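You operate a simulated robot arm through the tools that you are given. There is no shell and no other tool.

You run a simulated robot arm. Do the job below in one go: nothing can be reset, and whatever is moved stays where it is left.

Task
Skim the steel vat and cool it till the dial shows green.
Fine: froth into the steel bowl, skimmer back, lever and lid shut. Set down upright: blue skimmer.

Only the result counts: the job must be done as asked and must still hold three seconds after the hand-in. Knocking over, shifting, dropping, spilling or breaking anything else fails it. A push-on lid holds only when it is set on centred and level and pressed home; a screw cap is set on level and turned clockwise until tight.

Robot
A 6-joint arm with a three-finger gripper, fixed in place. Base frame: the origin is at the foot of the arm, x ahead of it, y to its left, z up. Lengths are in mm, angles in rad, forces in N, time in s.
Its first joint turns from -2.897 to 2.897 rad. Payload 4.89 kg.
The tool frame sits at the grasp point between the pads (the TCP): z along the fingers, y along the line on which they close. The tips reach 30 mm beyond it. The gripper opens to 164 mm. The gripper's body begins 125 mm behind the TCP.
Orientation is told as [roll, pitch, yaw] about the base's x, y, z axes, in that order, counted from this pose: with the fingers straight down and closing along the base's y, the tool's x points along the base's -x, its y along +y and its z along -z.

Tools
- The arm moves only by the tool step_arm. Its argument "deltas" is a list of rows, each a list of 7 numbers: the opening, from 0 (shut) to 1 (fully open), then the shift along the base's x, y, z in units of 500 mm (1.0 is 500 mm), then the turn, a rotation vector about the base's x, y, z in units of 180 degrees (1.0 is 180 degrees). In form: [[grip, tx, ty, tz, rx, ry, rz], ...]. A call has 1 to 20 rows; each row is the pose to reach, as a shift and turn from the pose commanded when the call began. A call with a number of a shift or a turn outside -1 to 1 is refused whole. Each row takes 0.2 s and may step no farther than 50 mm and 0.15 rad from the row before; otherwise, or with a gripper value out of range, the whole call is refused. A pose out of reach is approached as far as the arm can. The call stops where the force on the tool passes 90 N (or 10 N more than at its start, if that is more) or the arm is blocked; 0.2 s more then pass. The fingers move at their own pace (about 108 mm/s each) and stop on an object; they squeeze with about 38 N. The grip force told is the motor's: it shows also when the fingers shut on nothing. Time passes only in rows, and 0.2 s behind the last, so rows that repeat a pose let the fingers close. It gives the time, the measured TCP pose, the force on the tool (base axes), the opening and the grip force at its end, in the units of the frame above (readings bear some noise), with the torque about the TCP (base axes, N m) and any sound that the robot's microphone picked up.
- Cameras (640 x 400 px; columns grow to the right, rows downward): "scene" is fixed at [221.5, -651.3, 1621.2]; the picture's right is [0.72, -0.69, 0.00], its down [-0.36, -0.38, -0.85] and it looks along [0.59, 0.62, -0.52] (base axes); focal length 286 px, centre (320, 200). "wrist" rides on the gripper at [76, -2, -152] in the tool frame; the picture's right is [0.02, 1.00, 0.00], its down [-0.88, 0.02, -0.47] and it looks along [-0.47, 0.01, 0.88] (tool axes); focal length 247 px, centre (320, 200). There is no depth. A picture from a camera that has moved, and an enlarged one, comes with that camera's place and axes in the base frame and with its lens.
- snapshot(camera): a new picture of that camera. The clock stands still meanwhile.
- move_column(by): slides the trunk up (or, below 0, down) by that many mm; the arm rides with it, the base frame stays. It gives what a move gives, with no picture.
- zoom(camera, box): a new picture of the part [left, top, right, bottom] of that camera's present view, enlarged. The clock stands still meanwhile.
- hand_in(): hands the job in; it is judged then, once.

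Nothing tells you positions but the pictures and the camera data. Unless the task says otherwise, let go and move clear before handing in.

The tools are called as name(argument=value, ...) on one line, values as JSON. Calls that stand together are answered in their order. step_arm: Moves the arm, as the interface text tells. Its arguments: {"type":"object","properties":{"deltas":{"type":"array"}},"required":["deltas"]} The other tools are called the same way: move_column (by) slides the trunk up or down; snapshot (camera) takes a picture; zoom (camera, box) takes an enlarged picture of a part of a camera's view; hand_in () hands the job in.

At the start:

```text
clock: 0.0
tcp_pos: [375.1, 414.0, 1401.0]
tcp_rot: [0.0, 0.001, 0.0]
ft_force: [0.6, -0.1, -0.3]
wrist_torque: [-0.02, 0.03, -0.02]
opening: 164.1
finger_force: 0.1
trunk travel left (down, up): [-225.0, 165.0]
```

scene: 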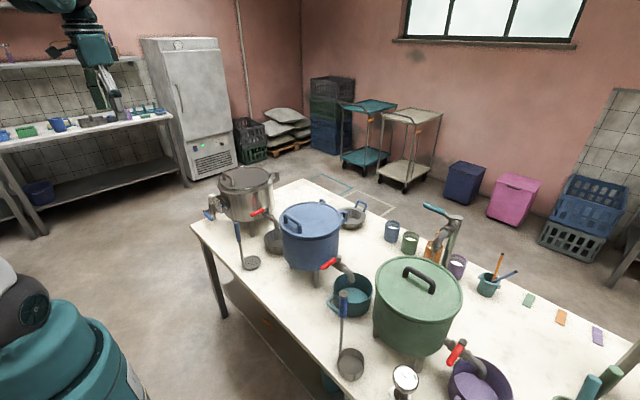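
wrist: 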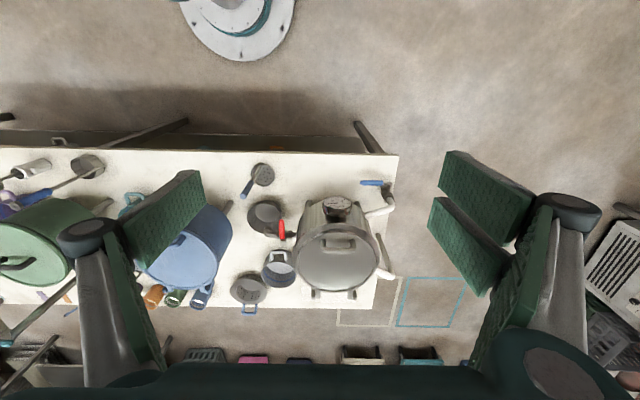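

I see a long table with three vats (steel, blue, green), each with a red-handled tap, several bowls and two skimmers. The steel vat is at the far-left end with a dial on it, and I will look closer before moving.

zoom(camera="scene", box=[190, 150, 350, 280])

zoom(camera="wrist", box=[210, 140, 420, 320])

zoom(camera="scene", box=[320, 180, 640, 400])

```text
3.08 times, centred on (270, 215) of scene
camera zoom: at [221.5, -651.3, 1621.2], right [0.72, -0.69, 0.0], down [-0.36, -0.38, -0.85], along [0.59, 0.62, -0.52], focal length 879 px, centre (474, 154)
```

zoom: 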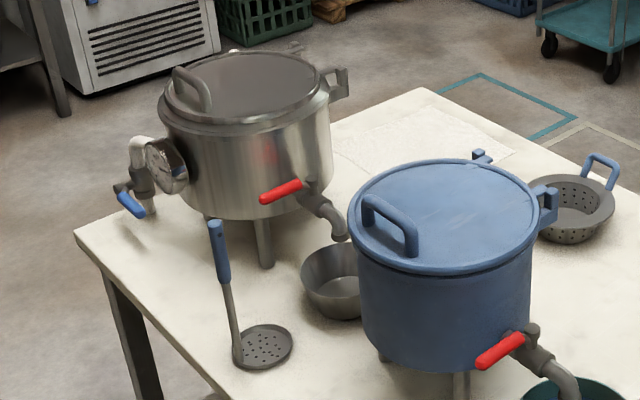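

```text
2.22 times, centred on (315, 230) of wrist
camera zoom: at [298.5, 411.4, 1552.1], right [-0.02, 1.0, 0.0], down [0.88, 0.02, 0.47], along [0.47, 0.01, -0.88], focal length 549 px, centre (331, 133)
```

zoom: 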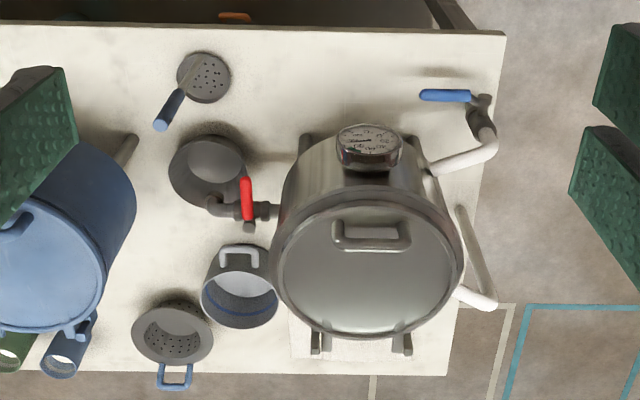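

```text
1.82 times, centred on (480, 290) of scene
camera zoom: at [221.5, -651.3, 1621.2], right [0.72, -0.69, 0.0], down [-0.36, -0.38, -0.85], along [0.59, 0.62, -0.52], focal length 520 px, centre (29, 36)
```

zoom: 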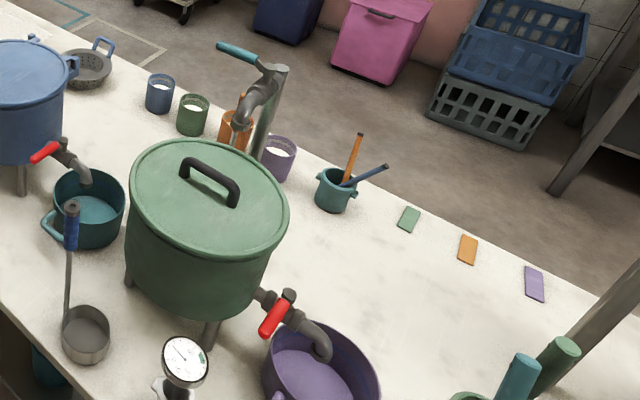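

The steel vat stands near (807, 471) with its lid top around z 990. The blue-handled skimmer stands near (602, 212), and the steel bowl is under the red tap. I'll move the wrist camera closer to study the lid, dial, blue cooling lever and skimmer.

step_arm(deltas=[[1, 0.08, 0, -0.02, 0, 0, 0], [1, 0.16, 0, -0.04, 0, 0, 0], [1, 0.24, 0, -0.06, 0, 0, 0], [1, 0.32, 0, -0.08, 0, 0, 0], [1, 0.4, 0, -0.1, 0, 0, 0]])

snapshot(camera="wrist")

snapshot(camera="scene")

```text
clock: 1.2
tcp_pos: [575.9, 414.6, 1351.0]
tcp_rot: [0.002, 0.001, 0.002]
ft_force: [-2.1, -0.6, 1.6]
wrist_torque: [0.06, -0.2, -0.01]
opening: 164.0
finger_force: 0.0
trunk travel left (down, up): [-225.0, 165.0]
```

```text
taken
camera wrist: at [498.5, 411.7, 1503.2], right [-0.02, 1.0, 0.0], down [0.88, 0.02, 0.47], along [0.47, 0.01, -0.88], focal length 247 px, centre (320, 200)
```

wrist: 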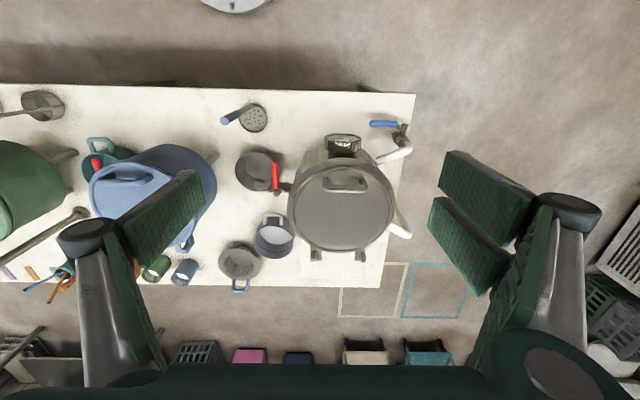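

```text
taken
```

scene: 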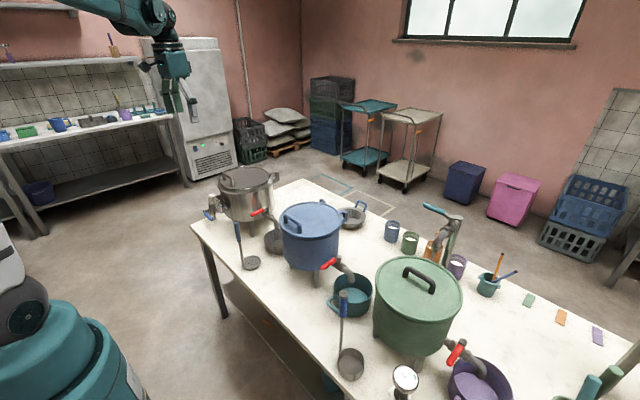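

zoom(camera="wrist", box=[270, 100, 430, 200])

zoom(camera="wrist", box=[270, 170, 430, 270])

zoom(camera="wrist", box=[200, 90, 320, 190])

zoom(camera="scene", box=[195, 155, 295, 225])

```text
4.00 times, centred on (350, 150) of wrist
camera zoom: at [498.5, 411.7, 1503.2], right [-0.02, 1.0, 0.0], down [0.88, 0.02, 0.47], along [0.47, 0.01, -0.88], focal length 988 px, centre (200, 400)
```

zoom: 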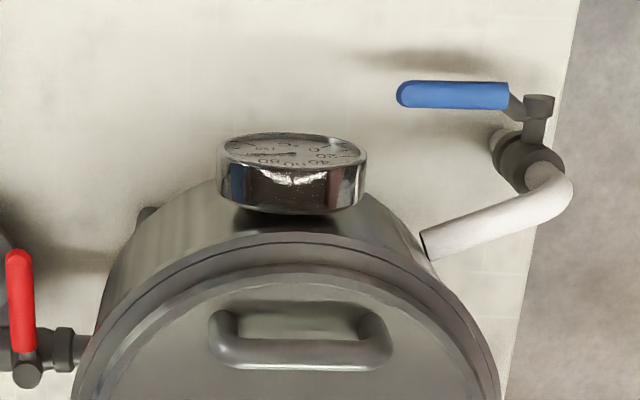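

```text
4.00 times, centred on (350, 220) of wrist
camera zoom: at [498.5, 411.7, 1503.2], right [-0.02, 1.0, 0.0], down [0.88, 0.02, 0.47], along [0.47, 0.01, -0.88], focal length 988 px, centre (200, 120)
```

zoom: 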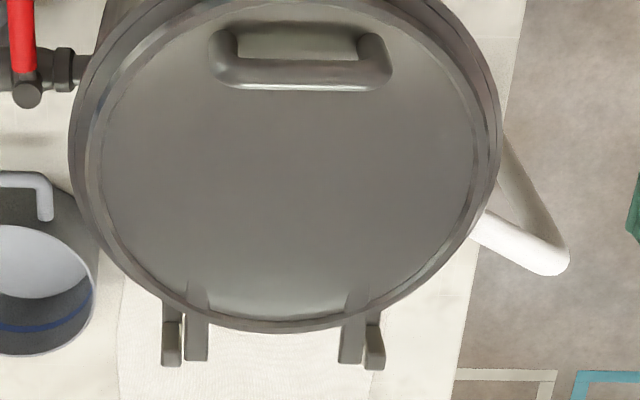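

```text
4.00 times, centred on (260, 140) of wrist
camera zoom: at [498.5, 411.7, 1503.2], right [-0.02, 1.0, 0.0], down [0.88, 0.02, 0.47], along [0.47, 0.01, -0.88], focal length 988 px, centre (560, 440)
```

zoom: 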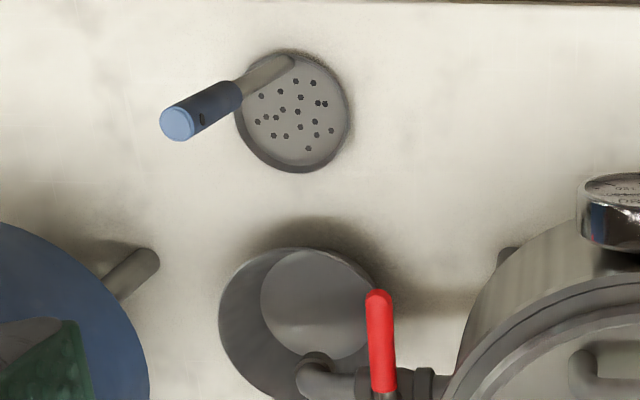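

```text
5.71 times, centred on (245, 190) of scene
camera zoom: at [221.5, -651.3, 1621.2], right [0.72, -0.69, 0.0], down [-0.36, -0.38, -0.85], along [0.59, 0.62, -0.52], focal length 1633 px, centre (749, 257)
```

zoom: 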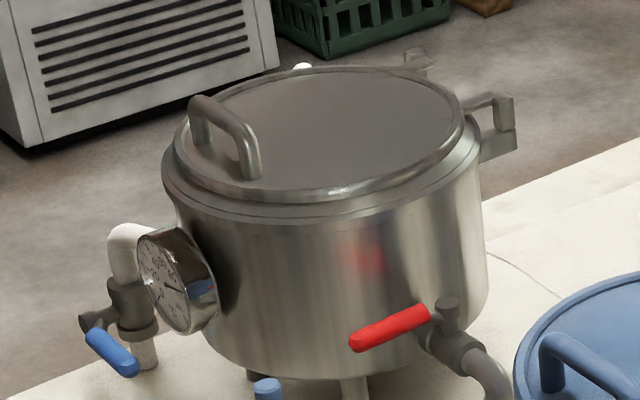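

The steel lid has hinge knuckles at its far side, with the handle at the front, so it swings up and back. Next I'll look at the dial, then test reach over the far side with the fingers turned to close along x.

zoom(camera="scene", box=[205, 185, 245, 225])

step_arm(deltas=[[1, 0.067, 0.01, 0.0, 0, 0, 0.0417], [1, 0.133, 0.02, 0.0, 0, 0, 0.0833], [1, 0.2, 0.03, 0.0, 0, 0, 0.125], [1, 0.267, 0.04, 0.0, 0, 0, 0.1667], [1, 0.333, 0.05, 0.0, 0, 0, 0.2083], [1, 0.4, 0.06, 0.0, 0, 0, 0.25], [1, 0.467, 0.07, 0.0, 0, 0, 0.2917], [1, 0.533, 0.08, 0.0, 0, 0, 0.3333], [1, 0.6, 0.09, 0.0, 0, 0, 0.375], [1, 0.667, 0.1, 0.0, 0, 0, 0.4167], [1, 0.733, 0.11, 0.0, 0, 0, 0.4583], [1, 0.8, 0.12, 0.0, 0, 0, 0.5]])

snapshot(camera="wrist")

snapshot(camera="scene")

```text
10.00 times, centred on (225, 205) of scene
camera zoom: at [221.5, -651.3, 1621.2], right [0.72, -0.69, 0.0], down [-0.36, -0.38, -0.85], along [0.59, 0.62, -0.52], focal length 2857 px, centre (1270, 150)
```

zoom: 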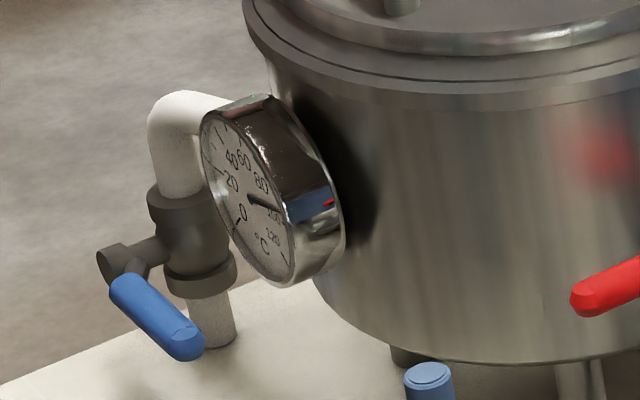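

```text
clock: 3.8
tcp_pos: [976.0, 475.8, 1351.1]
tcp_rot: [0.0, 0.001, 1.575]
ft_force: [-2.2, 0.3, 1.2]
wrist_torque: [0.08, -0.16, 0.0]
opening: 164.3
finger_force: 0.1
trunk travel left (down, up): [-225.0, 165.0]
```

```text
taken
camera wrist: at [977.1, 397.9, 1503.7], right [-1.0, -0.02, 0.0], down [-0.02, 0.88, 0.47], along [-0.01, 0.47, -0.88], focal length 247 px, centre (320, 200)
```

wrist: 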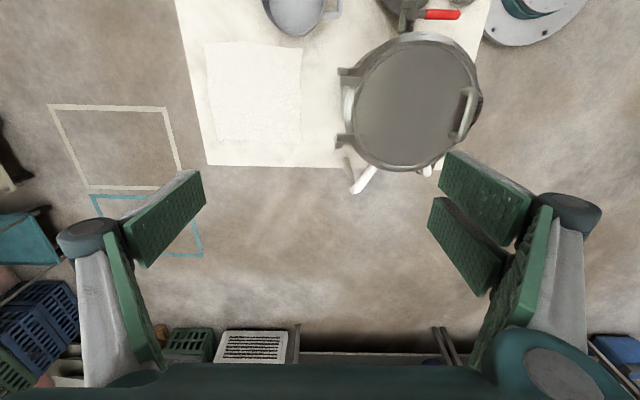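

```text
taken
```

scene: 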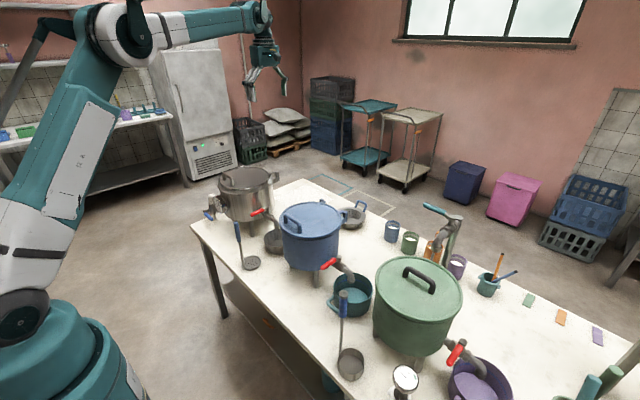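

The arm reaches over the far side fine. I'll zoom in on the lid, hinges and handle from this angle for better positions.

zoom(camera="wrist", box=[320, 10, 500, 190])

zoom(camera="scene", box=[210, 160, 290, 210])

```text
2.22 times, centred on (410, 100) of wrist
camera zoom: at [977.1, 397.9, 1503.7], right [-1.0, -0.02, 0.0], down [-0.02, 0.88, 0.47], along [-0.01, 0.47, -0.88], focal length 549 px, centre (120, 422)
```

zoom: 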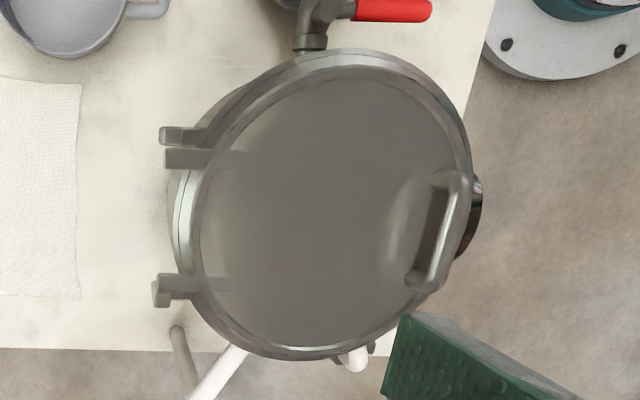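

```text
8.00 times, centred on (250, 185) of scene
camera zoom: at [221.5, -651.3, 1621.2], right [0.72, -0.69, 0.0], down [-0.36, -0.38, -0.85], along [0.59, 0.62, -0.52], focal length 2286 px, centre (880, 320)
```

zoom: 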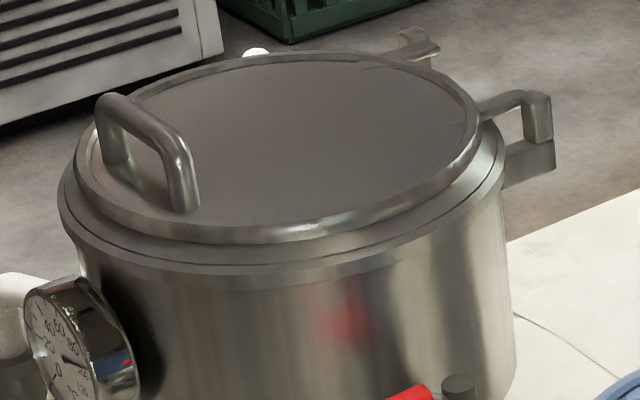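

The hinge axis is at about x 938, y 472, and the handle bar runs along y near (715, 467, 1035). I'll go above the handle for a closer look.

step_arm(deltas=[[1, -0.074, -0.002, -0.03, 0, 0, 0], [1, -0.148, -0.004, -0.07, 0, 0, 0], [1, -0.222, -0.006, -0.11, 0, 0, 0], [1, -0.296, -0.01, -0.16, 0, 0, 0], [1, -0.37, -0.013, -0.21, 0, 0, 0], [1, -0.444, -0.016, -0.26, 0, 0, 0], [1, -0.516, -0.016, -0.31, 0, 0, 0]])

snapshot(camera="wrist")

zoom(camera="scene", box=[190, 120, 310, 200])

```text
clock: 5.4
tcp_pos: [717.3, 467.2, 1193.5]
tcp_rot: [0.0, 0.0, 1.57]
ft_force: [0.8, -0.2, -0.1]
wrist_torque: [-0.01, 0.11, -0.02]
opening: 164.0
finger_force: 0.0
trunk travel left (down, up): [-225.0, 165.0]
```

```text
taken
camera wrist: at [719.0, 388.9, 1345.7], right [-1.0, -0.02, 0.0], down [-0.02, 0.88, 0.47], along [-0.01, 0.47, -0.88], focal length 247 px, centre (320, 200)
```

wrist: 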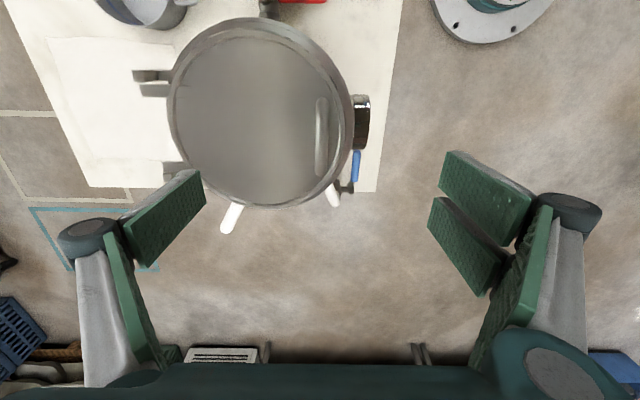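

```text
5.00 times, centred on (250, 160) of scene
camera zoom: at [221.5, -651.3, 1621.2], right [0.72, -0.69, 0.0], down [-0.36, -0.38, -0.85], along [0.59, 0.62, -0.52], focal length 1429 px, centre (670, 400)
```

zoom: 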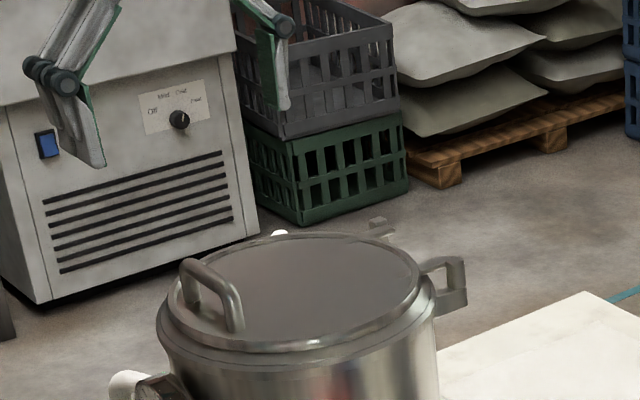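

The handle bar lies directly beneath the gripper, spanning y 420–509. I'll narrow the fingers and descend over it, then check with the scene camera before closing.

step_arm(deltas=[[0.5, 0, 0, -0.07, 0, 0, 0], [0.4, 0, 0, -0.14, 0, 0, 0], [0.4, 0, 0, -0.2, 0, 0, 0], [0.4, 0, 0, -0.25, 0, 0, 0], [0.4, 0, 0, -0.28, 0, 0, 0]])

zoom(camera="scene", box=[195, 120, 295, 200])

snapshot(camera="wrist")

```text
clock: 6.6
tcp_pos: [718.9, 466.7, 1054.4]
tcp_rot: [-0.001, -0.001, 1.571]
ft_force: [-0.8, 0.0, 0.3]
wrist_torque: [0.05, -0.05, 0.01]
opening: 65.5
finger_force: 0.0
trunk travel left (down, up): [-225.0, 165.0]
```

```text
5.00 times, centred on (245, 160) of scene
camera zoom: at [221.5, -651.3, 1621.2], right [0.72, -0.69, 0.0], down [-0.36, -0.38, -0.85], along [0.59, 0.62, -0.52], focal length 1429 px, centre (695, 400)
```

zoom: 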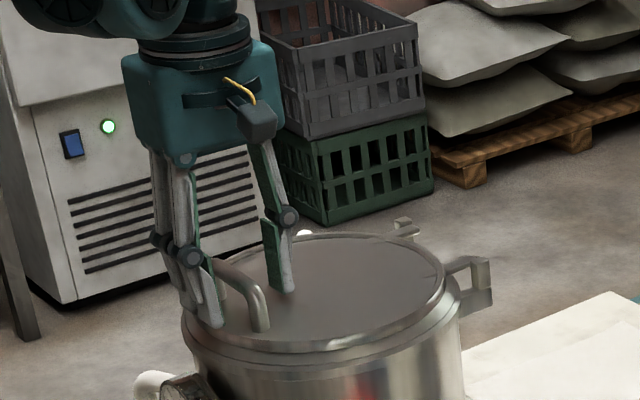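

```text
taken
camera wrist: at [720.3, 388.2, 1205.9], right [-1.0, -0.02, 0.0], down [-0.02, 0.88, 0.47], along [-0.01, 0.47, -0.88], focal length 247 px, centre (320, 200)
```

wrist: 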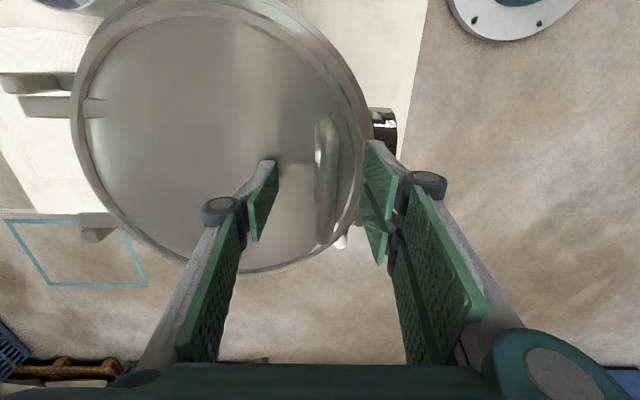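

The bar sits between the fingers. I'll go down 12 mm more and close on it.

step_arm(deltas=[[0.4, -0.004, 0, -0.024, 0, 0, 0], [0, -0.004, 0, -0.024, 0, 0, 0], [0, -0.004, 0, -0.024, 0, 0, 0], [0, -0.004, 0, -0.024, 0, 0, 0]])

snapshot(camera="wrist")

zoom(camera="scene", box=[205, 150, 265, 200])

```text
clock: 7.6
tcp_pos: [716.2, 466.6, 1042.6]
tcp_rot: [0.001, 0.0, 1.574]
ft_force: [-18.5, -3.2, -0.6]
wrist_torque: [-0.41, -0.01, -0.06]
opening: 13.9
finger_force: 45.8
trunk travel left (down, up): [-225.0, 165.0]
```

```text
taken
camera wrist: at [716.8, 388.3, 1194.6], right [-1.0, -0.02, 0.0], down [-0.02, 0.88, 0.47], along [-0.01, 0.47, -0.88], focal length 247 px, centre (320, 200)
```

wrist: 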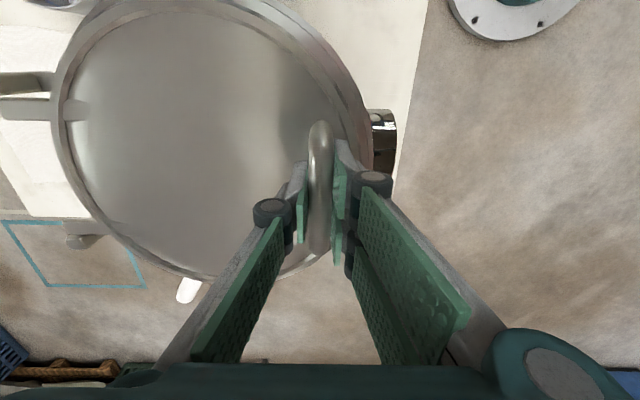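

```text
8.00 times, centred on (235, 175) of scene
camera zoom: at [221.5, -651.3, 1621.2], right [0.72, -0.69, 0.0], down [-0.36, -0.38, -0.85], along [0.59, 0.62, -0.52], focal length 2286 px, centre (1000, 400)
```

zoom: 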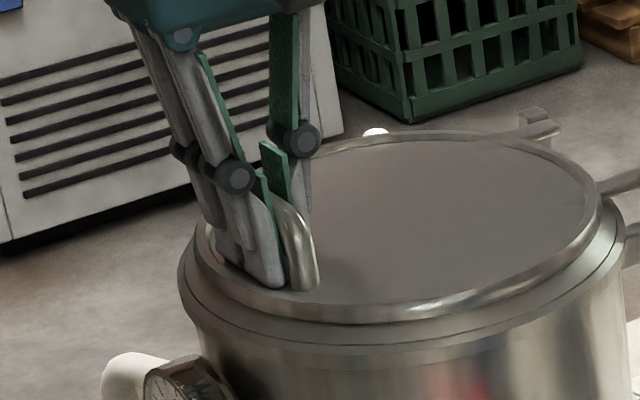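

The bar is gripped (13.9 mm). I'll raise the lid along the arc about the hinge, starting with 10° to check the forces.

step_arm(deltas=[[0, 0.004, 0, 0.019, 0, 0, 0], [0, 0.0096, 0, 0.0386, 0, 0, 0], [0, 0.0155, 0, 0.057, 0, 0, 0], [0, 0.0224, 0, 0.076, 0, 0, 0]])

zoom(camera="scene", box=[195, 130, 295, 210])

```text
clock: 8.6
tcp_pos: [726.3, 468.1, 1083.5]
tcp_rot: [-0.002, -0.002, 1.573]
ft_force: [-30.8, 17.1, 6.2]
wrist_torque: [1.03, 0.22, -0.47]
opening: 14.0
finger_force: 44.9
trunk travel left (down, up): [-225.0, 165.0]
```

```text
5.00 times, centred on (245, 170) of scene
camera zoom: at [221.5, -651.3, 1621.2], right [0.72, -0.69, 0.0], down [-0.36, -0.38, -0.85], along [0.59, 0.62, -0.52], focal length 1429 px, centre (695, 350)
```

zoom: 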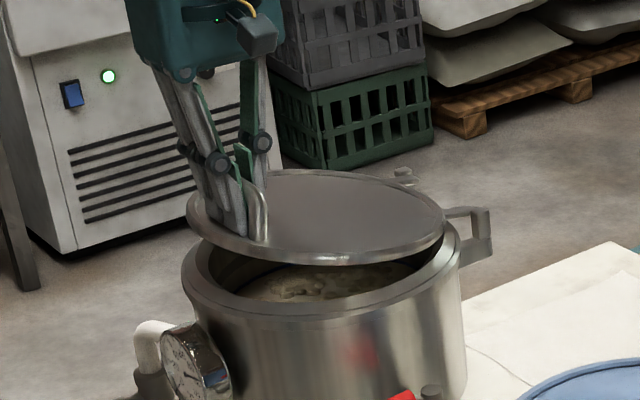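

The lid swings open on its hinge and froth is visible inside. I'll continue the arc, slightly correcting x to relieve the side force.

step_arm(deltas=[[0, 0.005, 0.001, 0.018, 0, 0, 0], [0, 0.014, 0.002, 0.036, 0, 0, 0], [0, 0.027, 0.003, 0.0535, 0, 0, 0], [0, 0.042, 0.003, 0.0712, 0, 0, 0], [0, 0.058, 0.003, 0.0876, 0, 0, 0], [0, 0.076, 0.003, 0.1035, 0, 0, 0], [0, 0.076, 0.003, 0.1035, 0, 0, 0]])

zoom(camera="scene", box=[195, 110, 315, 210])

```text
clock: 9.9
tcp_pos: [747.9, 467.9, 1129.4]
tcp_rot: [0.007, 0.0, 1.574]
ft_force: [-45.9, -1.7, 26.5]
wrist_torque: [0.17, -0.41, -0.45]
opening: 14.1
finger_force: 44.8
trunk travel left (down, up): [-225.0, 165.0]
stopped in row 6: the force on the tool passed its limit at 97 N (the readings are from after the stop); the commanded pose is now the measured one
```

```text
4.00 times, centred on (255, 160) of scene
camera zoom: at [221.5, -651.3, 1621.2], right [0.72, -0.69, 0.0], down [-0.36, -0.38, -0.85], along [0.59, 0.62, -0.52], focal length 1143 px, centre (580, 360)
```

zoom: 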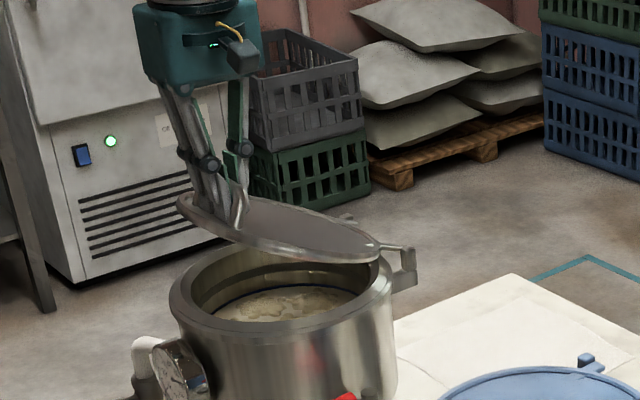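

The fingertips are now touching the tilted lid because I gripped too deep. I'll lower the lid closed again and regrip higher on the bar.

step_arm(deltas=[[0, -0.013, 0, -0.022, 0, 0, 0], [0, -0.028, 0, -0.05, 0, 0, 0], [0, -0.041, -0.001, -0.08, 0, 0, 0], [0, -0.052, -0.002, -0.115, 0, 0, 0], [0, -0.06, -0.002, -0.145, 0, 0, 0], [0, -0.065, -0.002, -0.172, 0, 0, 0]])

zoom(camera="scene", box=[205, 150, 265, 200])

```text
clock: 11.3
tcp_pos: [716.4, 467.8, 1041.5]
tcp_rot: [0.003, -0.001, 1.573]
ft_force: [-80.3, 8.4, 11.5]
wrist_torque: [0.62, -0.64, -0.55]
opening: 14.0
finger_force: 44.5
trunk travel left (down, up): [-225.0, 165.0]
```

```text
8.00 times, centred on (235, 175) of scene
camera zoom: at [221.5, -651.3, 1621.2], right [0.72, -0.69, 0.0], down [-0.36, -0.38, -0.85], along [0.59, 0.62, -0.52], focal length 2286 px, centre (1000, 400)
```

zoom: 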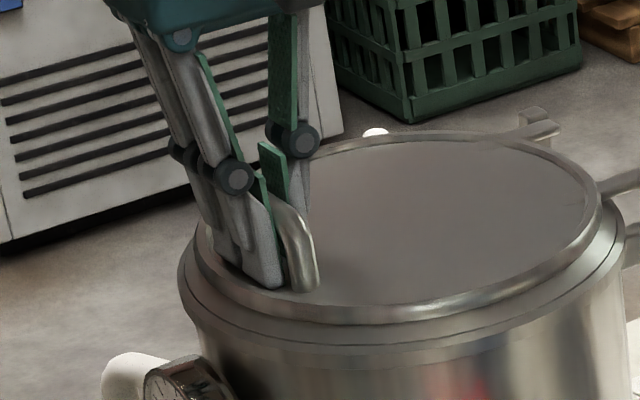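

Lid is back down; I'll release, raise the grip by about 14 mm and regrip with the fingertips just past the bar.

step_arm(deltas=[[0.25, 0, 0, 0.0, 0, 0, 0], [0.25, 0, 0, 0.0, 0, 0, 0], [0.25, 0, 0, 0.015, 0, 0, 0], [0.25, 0, 0, 0.03, 0, 0, 0]])

snapshot(camera="wrist")

zoom(camera="scene", box=[205, 150, 265, 200])

```text
clock: 12.3
tcp_pos: [720.1, 467.5, 1054.5]
tcp_rot: [0.002, 0.001, 1.572]
ft_force: [0.0, 0.6, -0.4]
wrist_torque: [0.01, -0.03, 0.03]
opening: 41.0
finger_force: 0.1
trunk travel left (down, up): [-225.0, 165.0]
```

```text
taken
camera wrist: at [722.4, 390.1, 1206.4], right [-1.0, -0.02, 0.0], down [-0.02, 0.88, 0.47], along [-0.01, 0.47, -0.88], focal length 247 px, centre (320, 200)
```

wrist: 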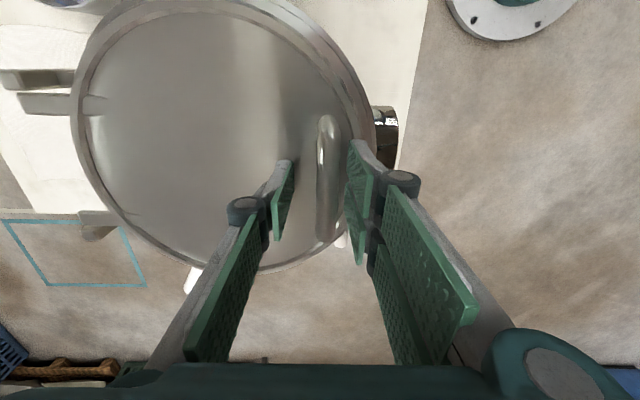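

```text
8.00 times, centred on (235, 175) of scene
camera zoom: at [221.5, -651.3, 1621.2], right [0.72, -0.69, 0.0], down [-0.36, -0.38, -0.85], along [0.59, 0.62, -0.52], focal length 2286 px, centre (1000, 400)
```

zoom: 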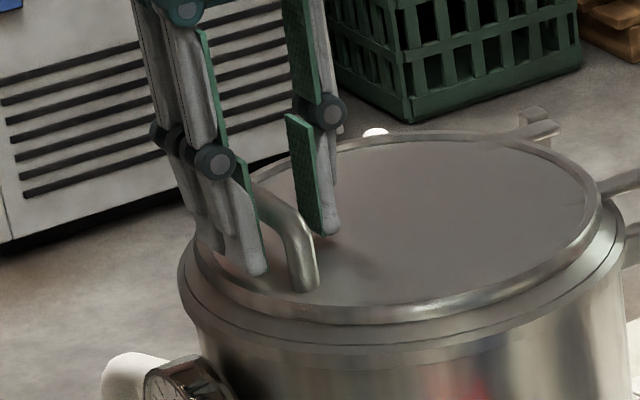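

I'll shift 4 mm toward the bar's center, regrip with tips just past the bar, and open again in small arcs.

step_arm(deltas=[[0.25, -0.008, 0, 0.006, 0, 0, 0], [0, -0.008, 0, 0.006, 0, 0, 0], [0, -0.008, 0, 0.006, 0, 0, 0], [0, -0.008, 0, 0.006, 0, 0, 0]])

step_arm(deltas=[[0, 0.004, 0, 0.0196, 0, 0, 0], [0, 0.009, 0, 0.0392, 0, 0, 0], [0, 0.0145, 0, 0.0584, 0, 0, 0], [0, 0.0214, 0, 0.0776, 0, 0, 0]])

zoom(camera="scene", box=[195, 110, 315, 210])

```text
clock: 13.3
tcp_pos: [715.9, 467.4, 1059.3]
tcp_rot: [0.002, 0.0, 1.573]
ft_force: [-11.2, -2.2, -1.4]
wrist_torque: [-0.34, 0.17, -0.3]
opening: 14.7
finger_force: 45.6
trunk travel left (down, up): [-225.0, 165.0]
```

```text
clock: 14.3
tcp_pos: [724.8, 468.6, 1097.4]
tcp_rot: [0.004, -0.001, 1.574]
ft_force: [-30.9, 17.8, 6.9]
wrist_torque: [0.49, 0.4, -0.43]
opening: 14.4
finger_force: 44.5
trunk travel left (down, up): [-225.0, 165.0]
```

```text
4.00 times, centred on (255, 160) of scene
camera zoom: at [221.5, -651.3, 1621.2], right [0.72, -0.69, 0.0], down [-0.36, -0.38, -0.85], along [0.59, 0.62, -0.52], focal length 1143 px, centre (580, 360)
```

zoom: 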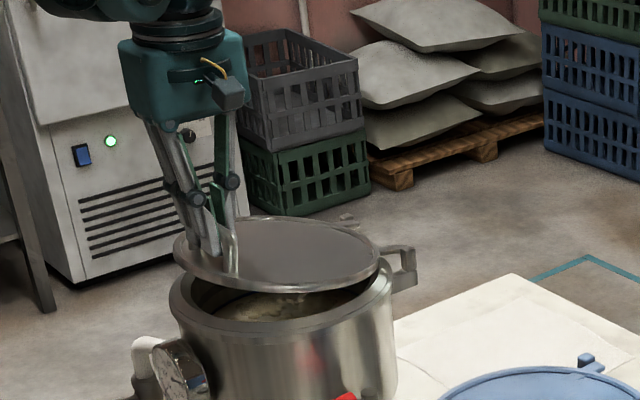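

Good so far. Continuing from about 10° to 30°, easing x back a touch.

step_arm(deltas=[[0, 0.0118, 0.002, 0.037, 0, 0, 0], [0, 0.0298, 0.002, 0.0726, 0, 0, 0], [0, 0.0506, 0.002, 0.1064, 0, 0, 0], [0, 0.0754, 0.002, 0.1382, 0, 0, 0]])

zoom(camera="scene", box=[195, 110, 315, 210])

```text
clock: 15.3
tcp_pos: [766.5, 468.6, 1165.6]
tcp_rot: [0.004, 0.001, 1.573]
ft_force: [-5.3, 0.6, 0.6]
wrist_torque: [0.0, 0.17, -0.18]
opening: 14.7
finger_force: 44.6
trunk travel left (down, up): [-225.0, 165.0]
```

```text
4.00 times, centred on (255, 160) of scene
camera zoom: at [221.5, -651.3, 1621.2], right [0.72, -0.69, 0.0], down [-0.36, -0.38, -0.85], along [0.59, 0.62, -0.52], focal length 1143 px, centre (580, 360)
```

zoom: 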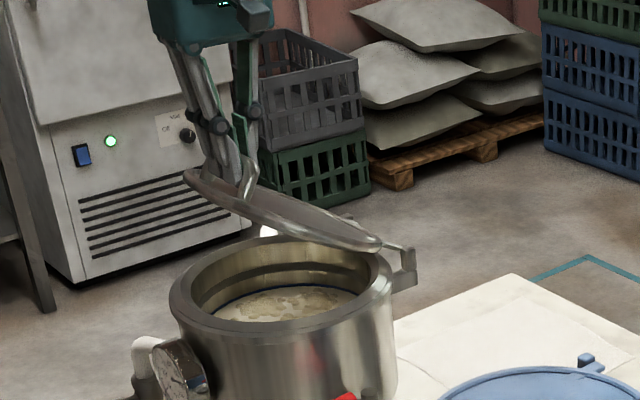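

Forces are low. Continuing to about 45°, then further.

step_arm(deltas=[[0, 0.0274, 0, 0.0294, 0, 0, 0], [0, 0.0574, 0, 0.0564, 0, 0, 0], [0, 0.0896, 0, 0.0806, 0, 0, 0]])

zoom(camera="scene", box=[195, 90, 315, 190])

```text
clock: 16.1
tcp_pos: [809.3, 468.5, 1207.2]
tcp_rot: [0.003, 0.0, 1.573]
ft_force: [0.0, -6.9, -3.7]
wrist_torque: [-0.08, 0.08, -0.13]
opening: 14.5
finger_force: 44.9
trunk travel left (down, up): [-225.0, 165.0]
```

```text
4.00 times, centred on (255, 140) of scene
camera zoom: at [221.5, -651.3, 1621.2], right [0.72, -0.69, 0.0], down [-0.36, -0.38, -0.85], along [0.59, 0.62, -0.52], focal length 1143 px, centre (580, 440)
```

zoom: 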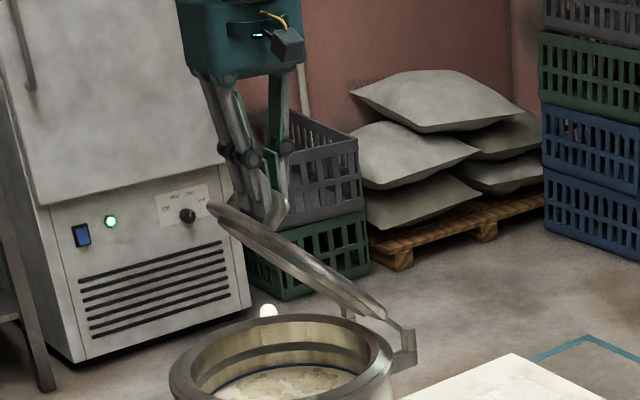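

step_arm(deltas=[[0, 0.0342, 0, 0.0214, 0, 0, 0], [0, 0.07, 0, 0.0396, 0, 0, 0], [0, 0.1074, 0, 0.0548, 0, 0, 0], [0, 0.1458, 0, 0.0666, 0, 0, 0]])

zoom(camera="scene", box=[195, 90, 315, 190])

snapshot(camera="wrist")

```text
clock: 17.1
tcp_pos: [881.6, 468.5, 1239.2]
tcp_rot: [0.004, 0.0, 1.575]
ft_force: [-1.5, 0.4, 3.8]
wrist_torque: [-0.07, -0.05, -0.22]
opening: 14.5
finger_force: 44.9
trunk travel left (down, up): [-225.0, 165.0]
```

```text
4.00 times, centred on (255, 140) of scene
camera zoom: at [221.5, -651.3, 1621.2], right [0.72, -0.69, 0.0], down [-0.36, -0.38, -0.85], along [0.59, 0.62, -0.52], focal length 1143 px, centre (580, 440)
```

zoom: 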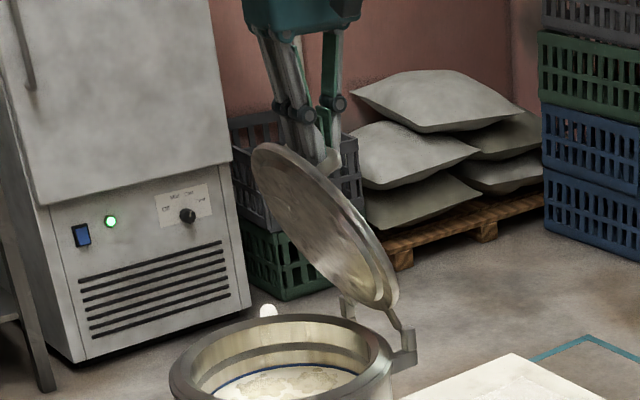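

```text
taken
camera wrist: at [883.6, 390.8, 1390.9], right [-1.0, -0.02, 0.0], down [-0.02, 0.88, 0.47], along [-0.01, 0.47, -0.88], focal length 247 px, centre (320, 200)
```

wrist: 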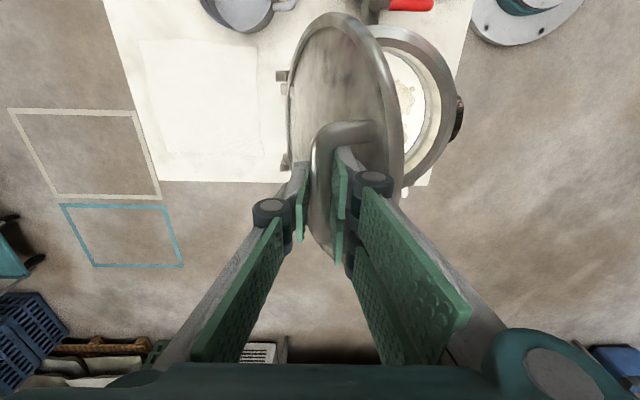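

step_arm(deltas=[[0, 0.0394, 0, 0.0084, 0, 0, 0], [0, 0.0794, 0, 0.0132, 0, 0, 0], [0, 0.1196, 0, 0.0146, 0, 0, 0], [0, 0.16, 0, 0.0126, 0, 0, 0]])

zoom(camera="scene", box=[195, 90, 315, 190])

snapshot(camera="wrist")

```text
clock: 18.1
tcp_pos: [962.3, 468.4, 1247.1]
tcp_rot: [0.002, 0.0, 1.573]
ft_force: [-0.8, 1.4, -6.7]
wrist_torque: [0.61, -0.25, -0.32]
opening: 14.6
finger_force: 44.5
trunk travel left (down, up): [-225.0, 165.0]
```

```text
4.00 times, centred on (255, 140) of scene
camera zoom: at [221.5, -651.3, 1621.2], right [0.72, -0.69, 0.0], down [-0.36, -0.38, -0.85], along [0.59, 0.62, -0.52], focal length 1143 px, centre (580, 440)
```

zoom: 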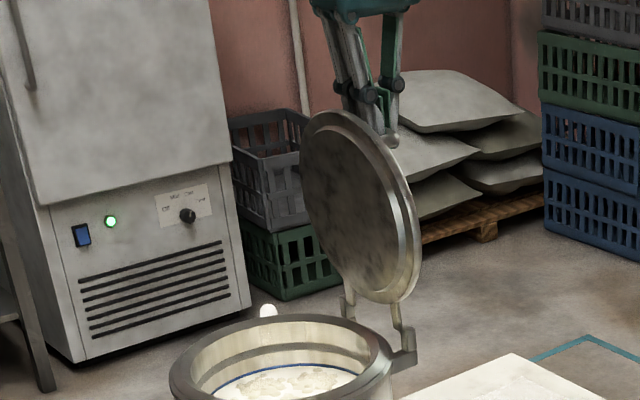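

```text
taken
camera wrist: at [963.8, 390.8, 1398.2], right [-1.0, -0.02, 0.0], down [-0.02, 0.88, 0.47], along [-0.01, 0.47, -0.88], focal length 247 px, centre (320, 200)
```

wrist: 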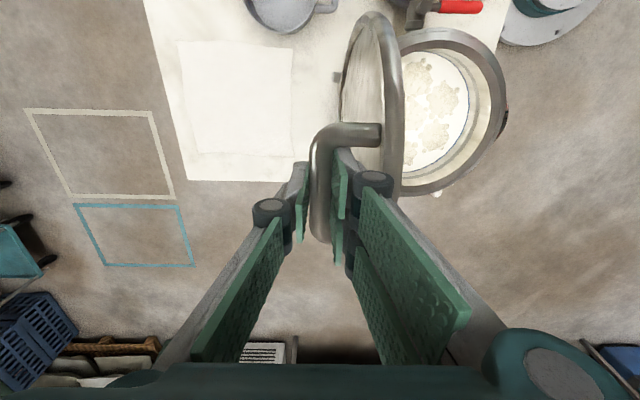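

The lid is about 85° open. I'll carry it past vertical, watching for the hinge stop.

step_arm(deltas=[[0, 0.02, 0, -0.002, 0, 0, 0], [0, 0.0398, 0, -0.0056, 0, 0, 0], [0, 0.06, 0, -0.0096, 0, 0, 0], [0, 0.079, 0, -0.0146, 0, 0, 0]])

zoom(camera="scene", box=[195, 90, 315, 190])

```text
clock: 19.1
tcp_pos: [1002.6, 468.7, 1239.2]
tcp_rot: [0.003, 0.0, 1.572]
ft_force: [-1.0, 0.1, -3.2]
wrist_torque: [-0.07, -0.16, -0.25]
opening: 14.8
finger_force: 44.9
trunk travel left (down, up): [-225.0, 165.0]
```

```text
4.00 times, centred on (255, 140) of scene
camera zoom: at [221.5, -651.3, 1621.2], right [0.72, -0.69, 0.0], down [-0.36, -0.38, -0.85], along [0.59, 0.62, -0.52], focal length 1143 px, centre (580, 440)
```

zoom: 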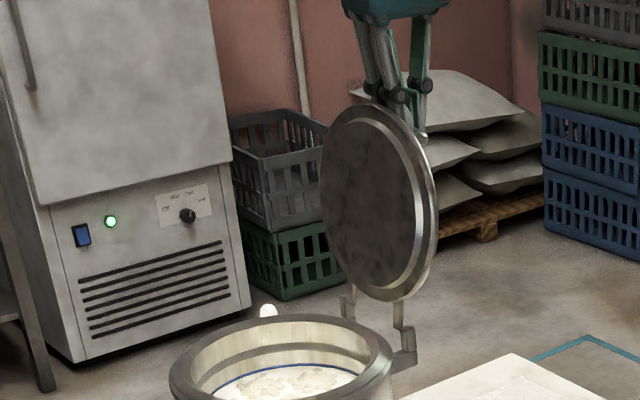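

step_arm(deltas=[[0, 0.019, 0, -0.006, 0, 0, 0], [0, 0.0384, 0, -0.0124, 0, 0, 0], [0, 0.057, 0, -0.02, 0, 0, 0], [0, 0.0754, 0, -0.0282, 0, 0, 0]])

zoom(camera="scene", box=[195, 90, 315, 190])

snapshot(camera="wrist")

```text
clock: 20.0
tcp_pos: [1026.8, 468.8, 1229.2]
tcp_rot: [0.016, 0.004, 1.577]
ft_force: [-53.7, -13.7, 4.8]
wrist_torque: [-0.32, 0.52, -0.65]
opening: 14.7
finger_force: 44.9
trunk travel left (down, up): [-225.0, 165.0]
stopped in row 4: the force on the tool passed its limit at 95 N (the readings are from after the stop); the commanded pose is now the measured one
```

```text
4.00 times, centred on (255, 140) of scene
camera zoom: at [221.5, -651.3, 1621.2], right [0.72, -0.69, 0.0], down [-0.36, -0.38, -0.85], along [0.59, 0.62, -0.52], focal length 1143 px, centre (580, 440)
```

zoom: 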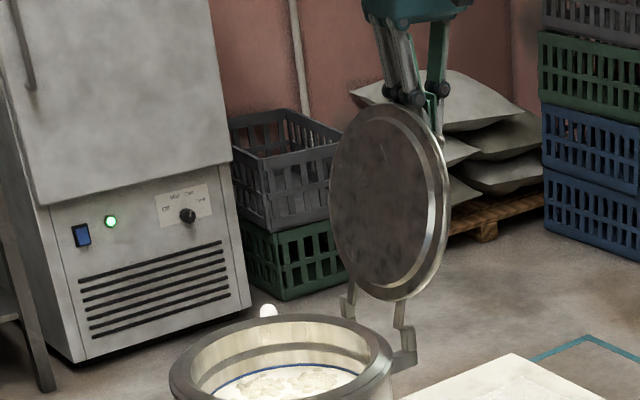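

```text
taken
camera wrist: at [1030.6, 391.5, 1382.0], right [-1.0, -0.03, 0.02], down [-0.02, 0.88, 0.47], along [-0.03, 0.47, -0.88], focal length 247 px, centre (320, 200)
```

wrist: 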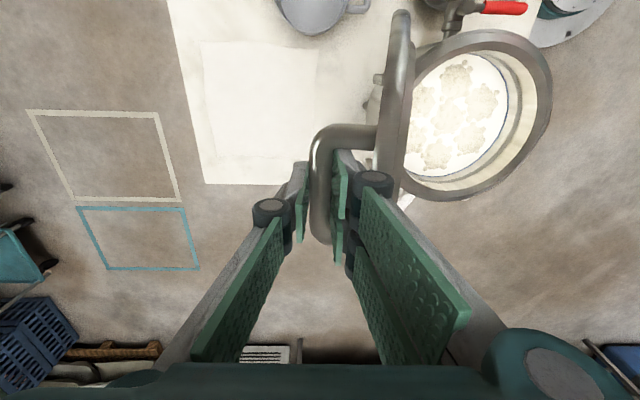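

The lid has reached its stop at about 101°, past vertical, so it should rest open. I'll relax the grip and slide off along the lid plane.

step_arm(deltas=[[0, -0.002, 0, 0, 0, 0, 0], [0.16, -0.002, 0, 0, 0, 0, 0], [0.16, -0.002, 0, 0, 0, 0, 0], [0.16, 0.004, 0, 0.03, 0, 0, 0], [0.16, 0.012, 0, 0.07, 0, 0, 0], [0.16, 0.022, 0, 0.12, 0, 0, 0], [0.16, 0.034, 0, 0.18, 0, 0, 0], [0.16, 0.034, 0, 0.24, 0, 0, 0]])

zoom(camera="scene", box=[195, 90, 315, 190])

snapshot(camera="wrist")

```text
clock: 21.8
tcp_pos: [1049.3, 469.9, 1346.6]
tcp_rot: [0.014, 0.002, 1.577]
ft_force: [0.4, 0.0, -1.1]
wrist_torque: [-0.03, 0.05, 0.0]
opening: 26.3
finger_force: 0.1
trunk travel left (down, up): [-225.0, 165.0]
```

```text
4.00 times, centred on (255, 140) of scene
camera zoom: at [221.5, -651.3, 1621.2], right [0.72, -0.69, 0.0], down [-0.36, -0.38, -0.85], along [0.59, 0.62, -0.52], focal length 1143 px, centre (580, 440)
```

zoom: 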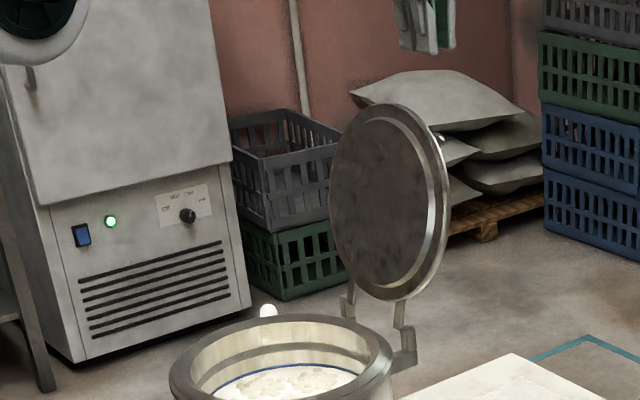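

```text
taken
camera wrist: at [1052.7, 392.2, 1498.2], right [-1.0, -0.03, 0.01], down [-0.02, 0.88, 0.47], along [-0.02, 0.47, -0.88], focal length 247 px, centre (320, 200)
```

wrist: 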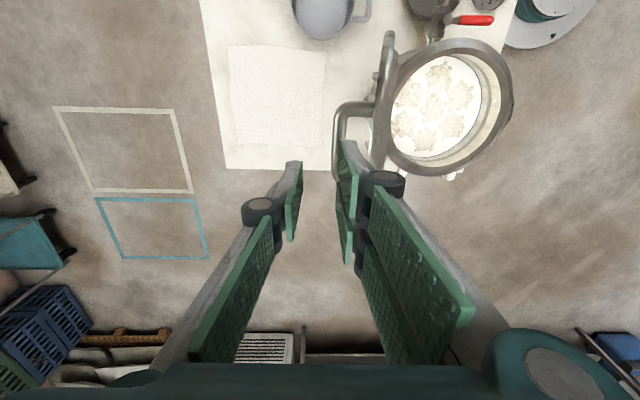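

The lid stays open. Now I'll swing back to yaw 0 and view the vat interior, the skimmer and the bowl from above.

step_arm(deltas=[[0.3, -0.072, -0.02, 0, 0, 0, -0.0417], [0.3, -0.143, -0.047, 0, 0, 0, -0.0833], [0.3, -0.215, -0.07, 0, 0, 0, -0.125], [0.3, -0.287, -0.093, 0, 0, 0, -0.1667], [0.3, -0.358, -0.117, 0, 0, 0, -0.2083], [0.3, -0.43, -0.14, 0, 0, 0, -0.25], [0.3, -0.502, -0.163, 0, 0, 0, -0.2917], [0.3, -0.573, -0.187, 0, 0, 0, -0.3333], [0.3, -0.645, -0.21, 0, 0, 0, -0.375], [0.3, -0.717, -0.233, 0, 0, 0, -0.4167], [0.3, -0.788, -0.257, 0, 0, 0, -0.4583], [0.3, -0.86, -0.28, 0, 0, 0, -0.5015]])

snapshot(camera="wrist")

```text
clock: 24.4
tcp_pos: [620.0, 329.7, 1345.4]
tcp_rot: [0.014, 0.002, -0.003]
ft_force: [1.0, 0.8, 0.0]
wrist_torque: [-0.11, 0.19, 0.02]
opening: 49.3
finger_force: 0.0
trunk travel left (down, up): [-225.0, 165.0]
```

```text
taken
camera wrist: at [542.5, 324.5, 1496.9], right [-0.02, 1.0, 0.01], down [0.88, 0.01, 0.47], along [0.47, 0.02, -0.88], focal length 247 px, centre (320, 200)
```

wrist: 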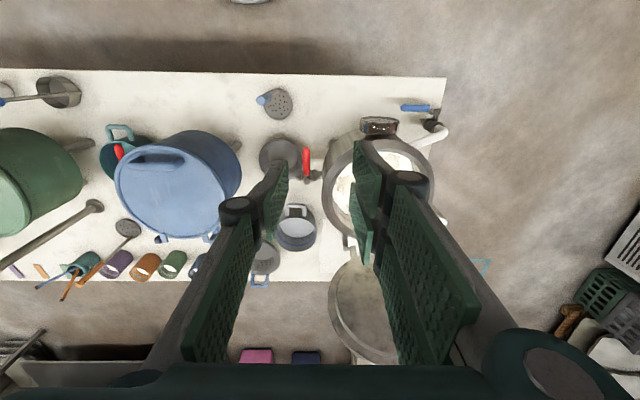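

zoom(camera="wrist", box=[240, 70, 320, 130])

zoom(camera="wrist", box=[310, 90, 470, 240])

zoom(camera="scene", box=[205, 180, 305, 280])

```text
6.67 times, centred on (280, 100) of wrist
camera zoom: at [542.5, 324.5, 1496.9], right [-0.02, 1.0, 0.01], down [0.88, 0.01, 0.47], along [0.47, 0.02, -0.88], focal length 1646 px, centre (587, 867)
```

zoom: 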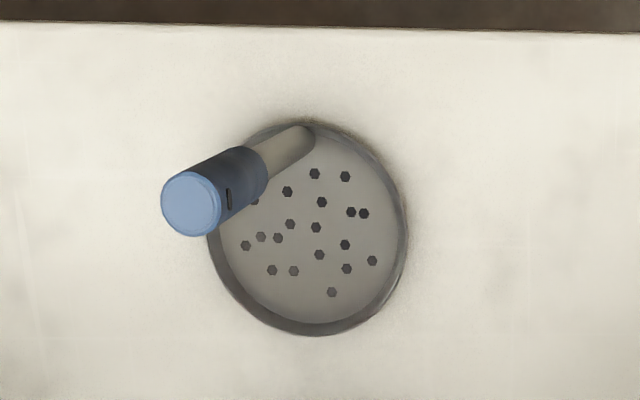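

```text
2.67 times, centred on (390, 165) of wrist
camera zoom: at [542.5, 324.5, 1496.9], right [-0.02, 1.0, 0.01], down [0.88, 0.01, 0.47], along [0.47, 0.02, -0.88], focal length 659 px, centre (133, 293)
```

zoom: 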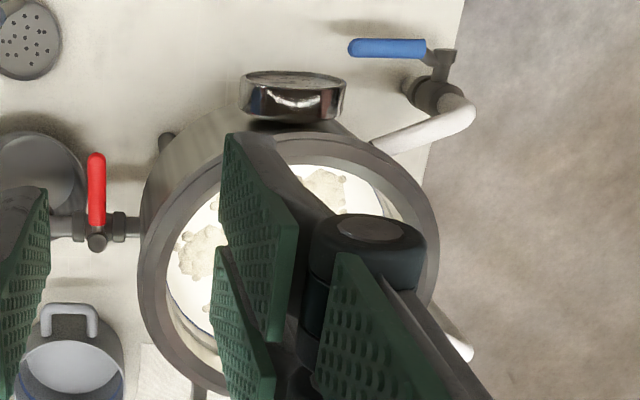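

```text
4.00 times, centred on (255, 230) of scene
camera zoom: at [221.5, -651.3, 1621.2], right [0.72, -0.69, 0.0], down [-0.36, -0.38, -0.85], along [0.59, 0.62, -0.52], focal length 1143 px, centre (580, 80)
```

zoom: 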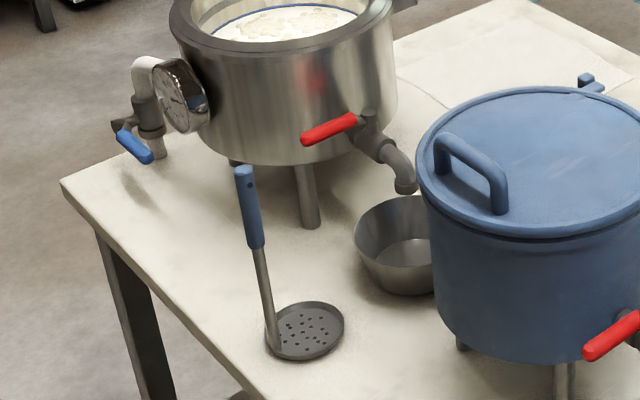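

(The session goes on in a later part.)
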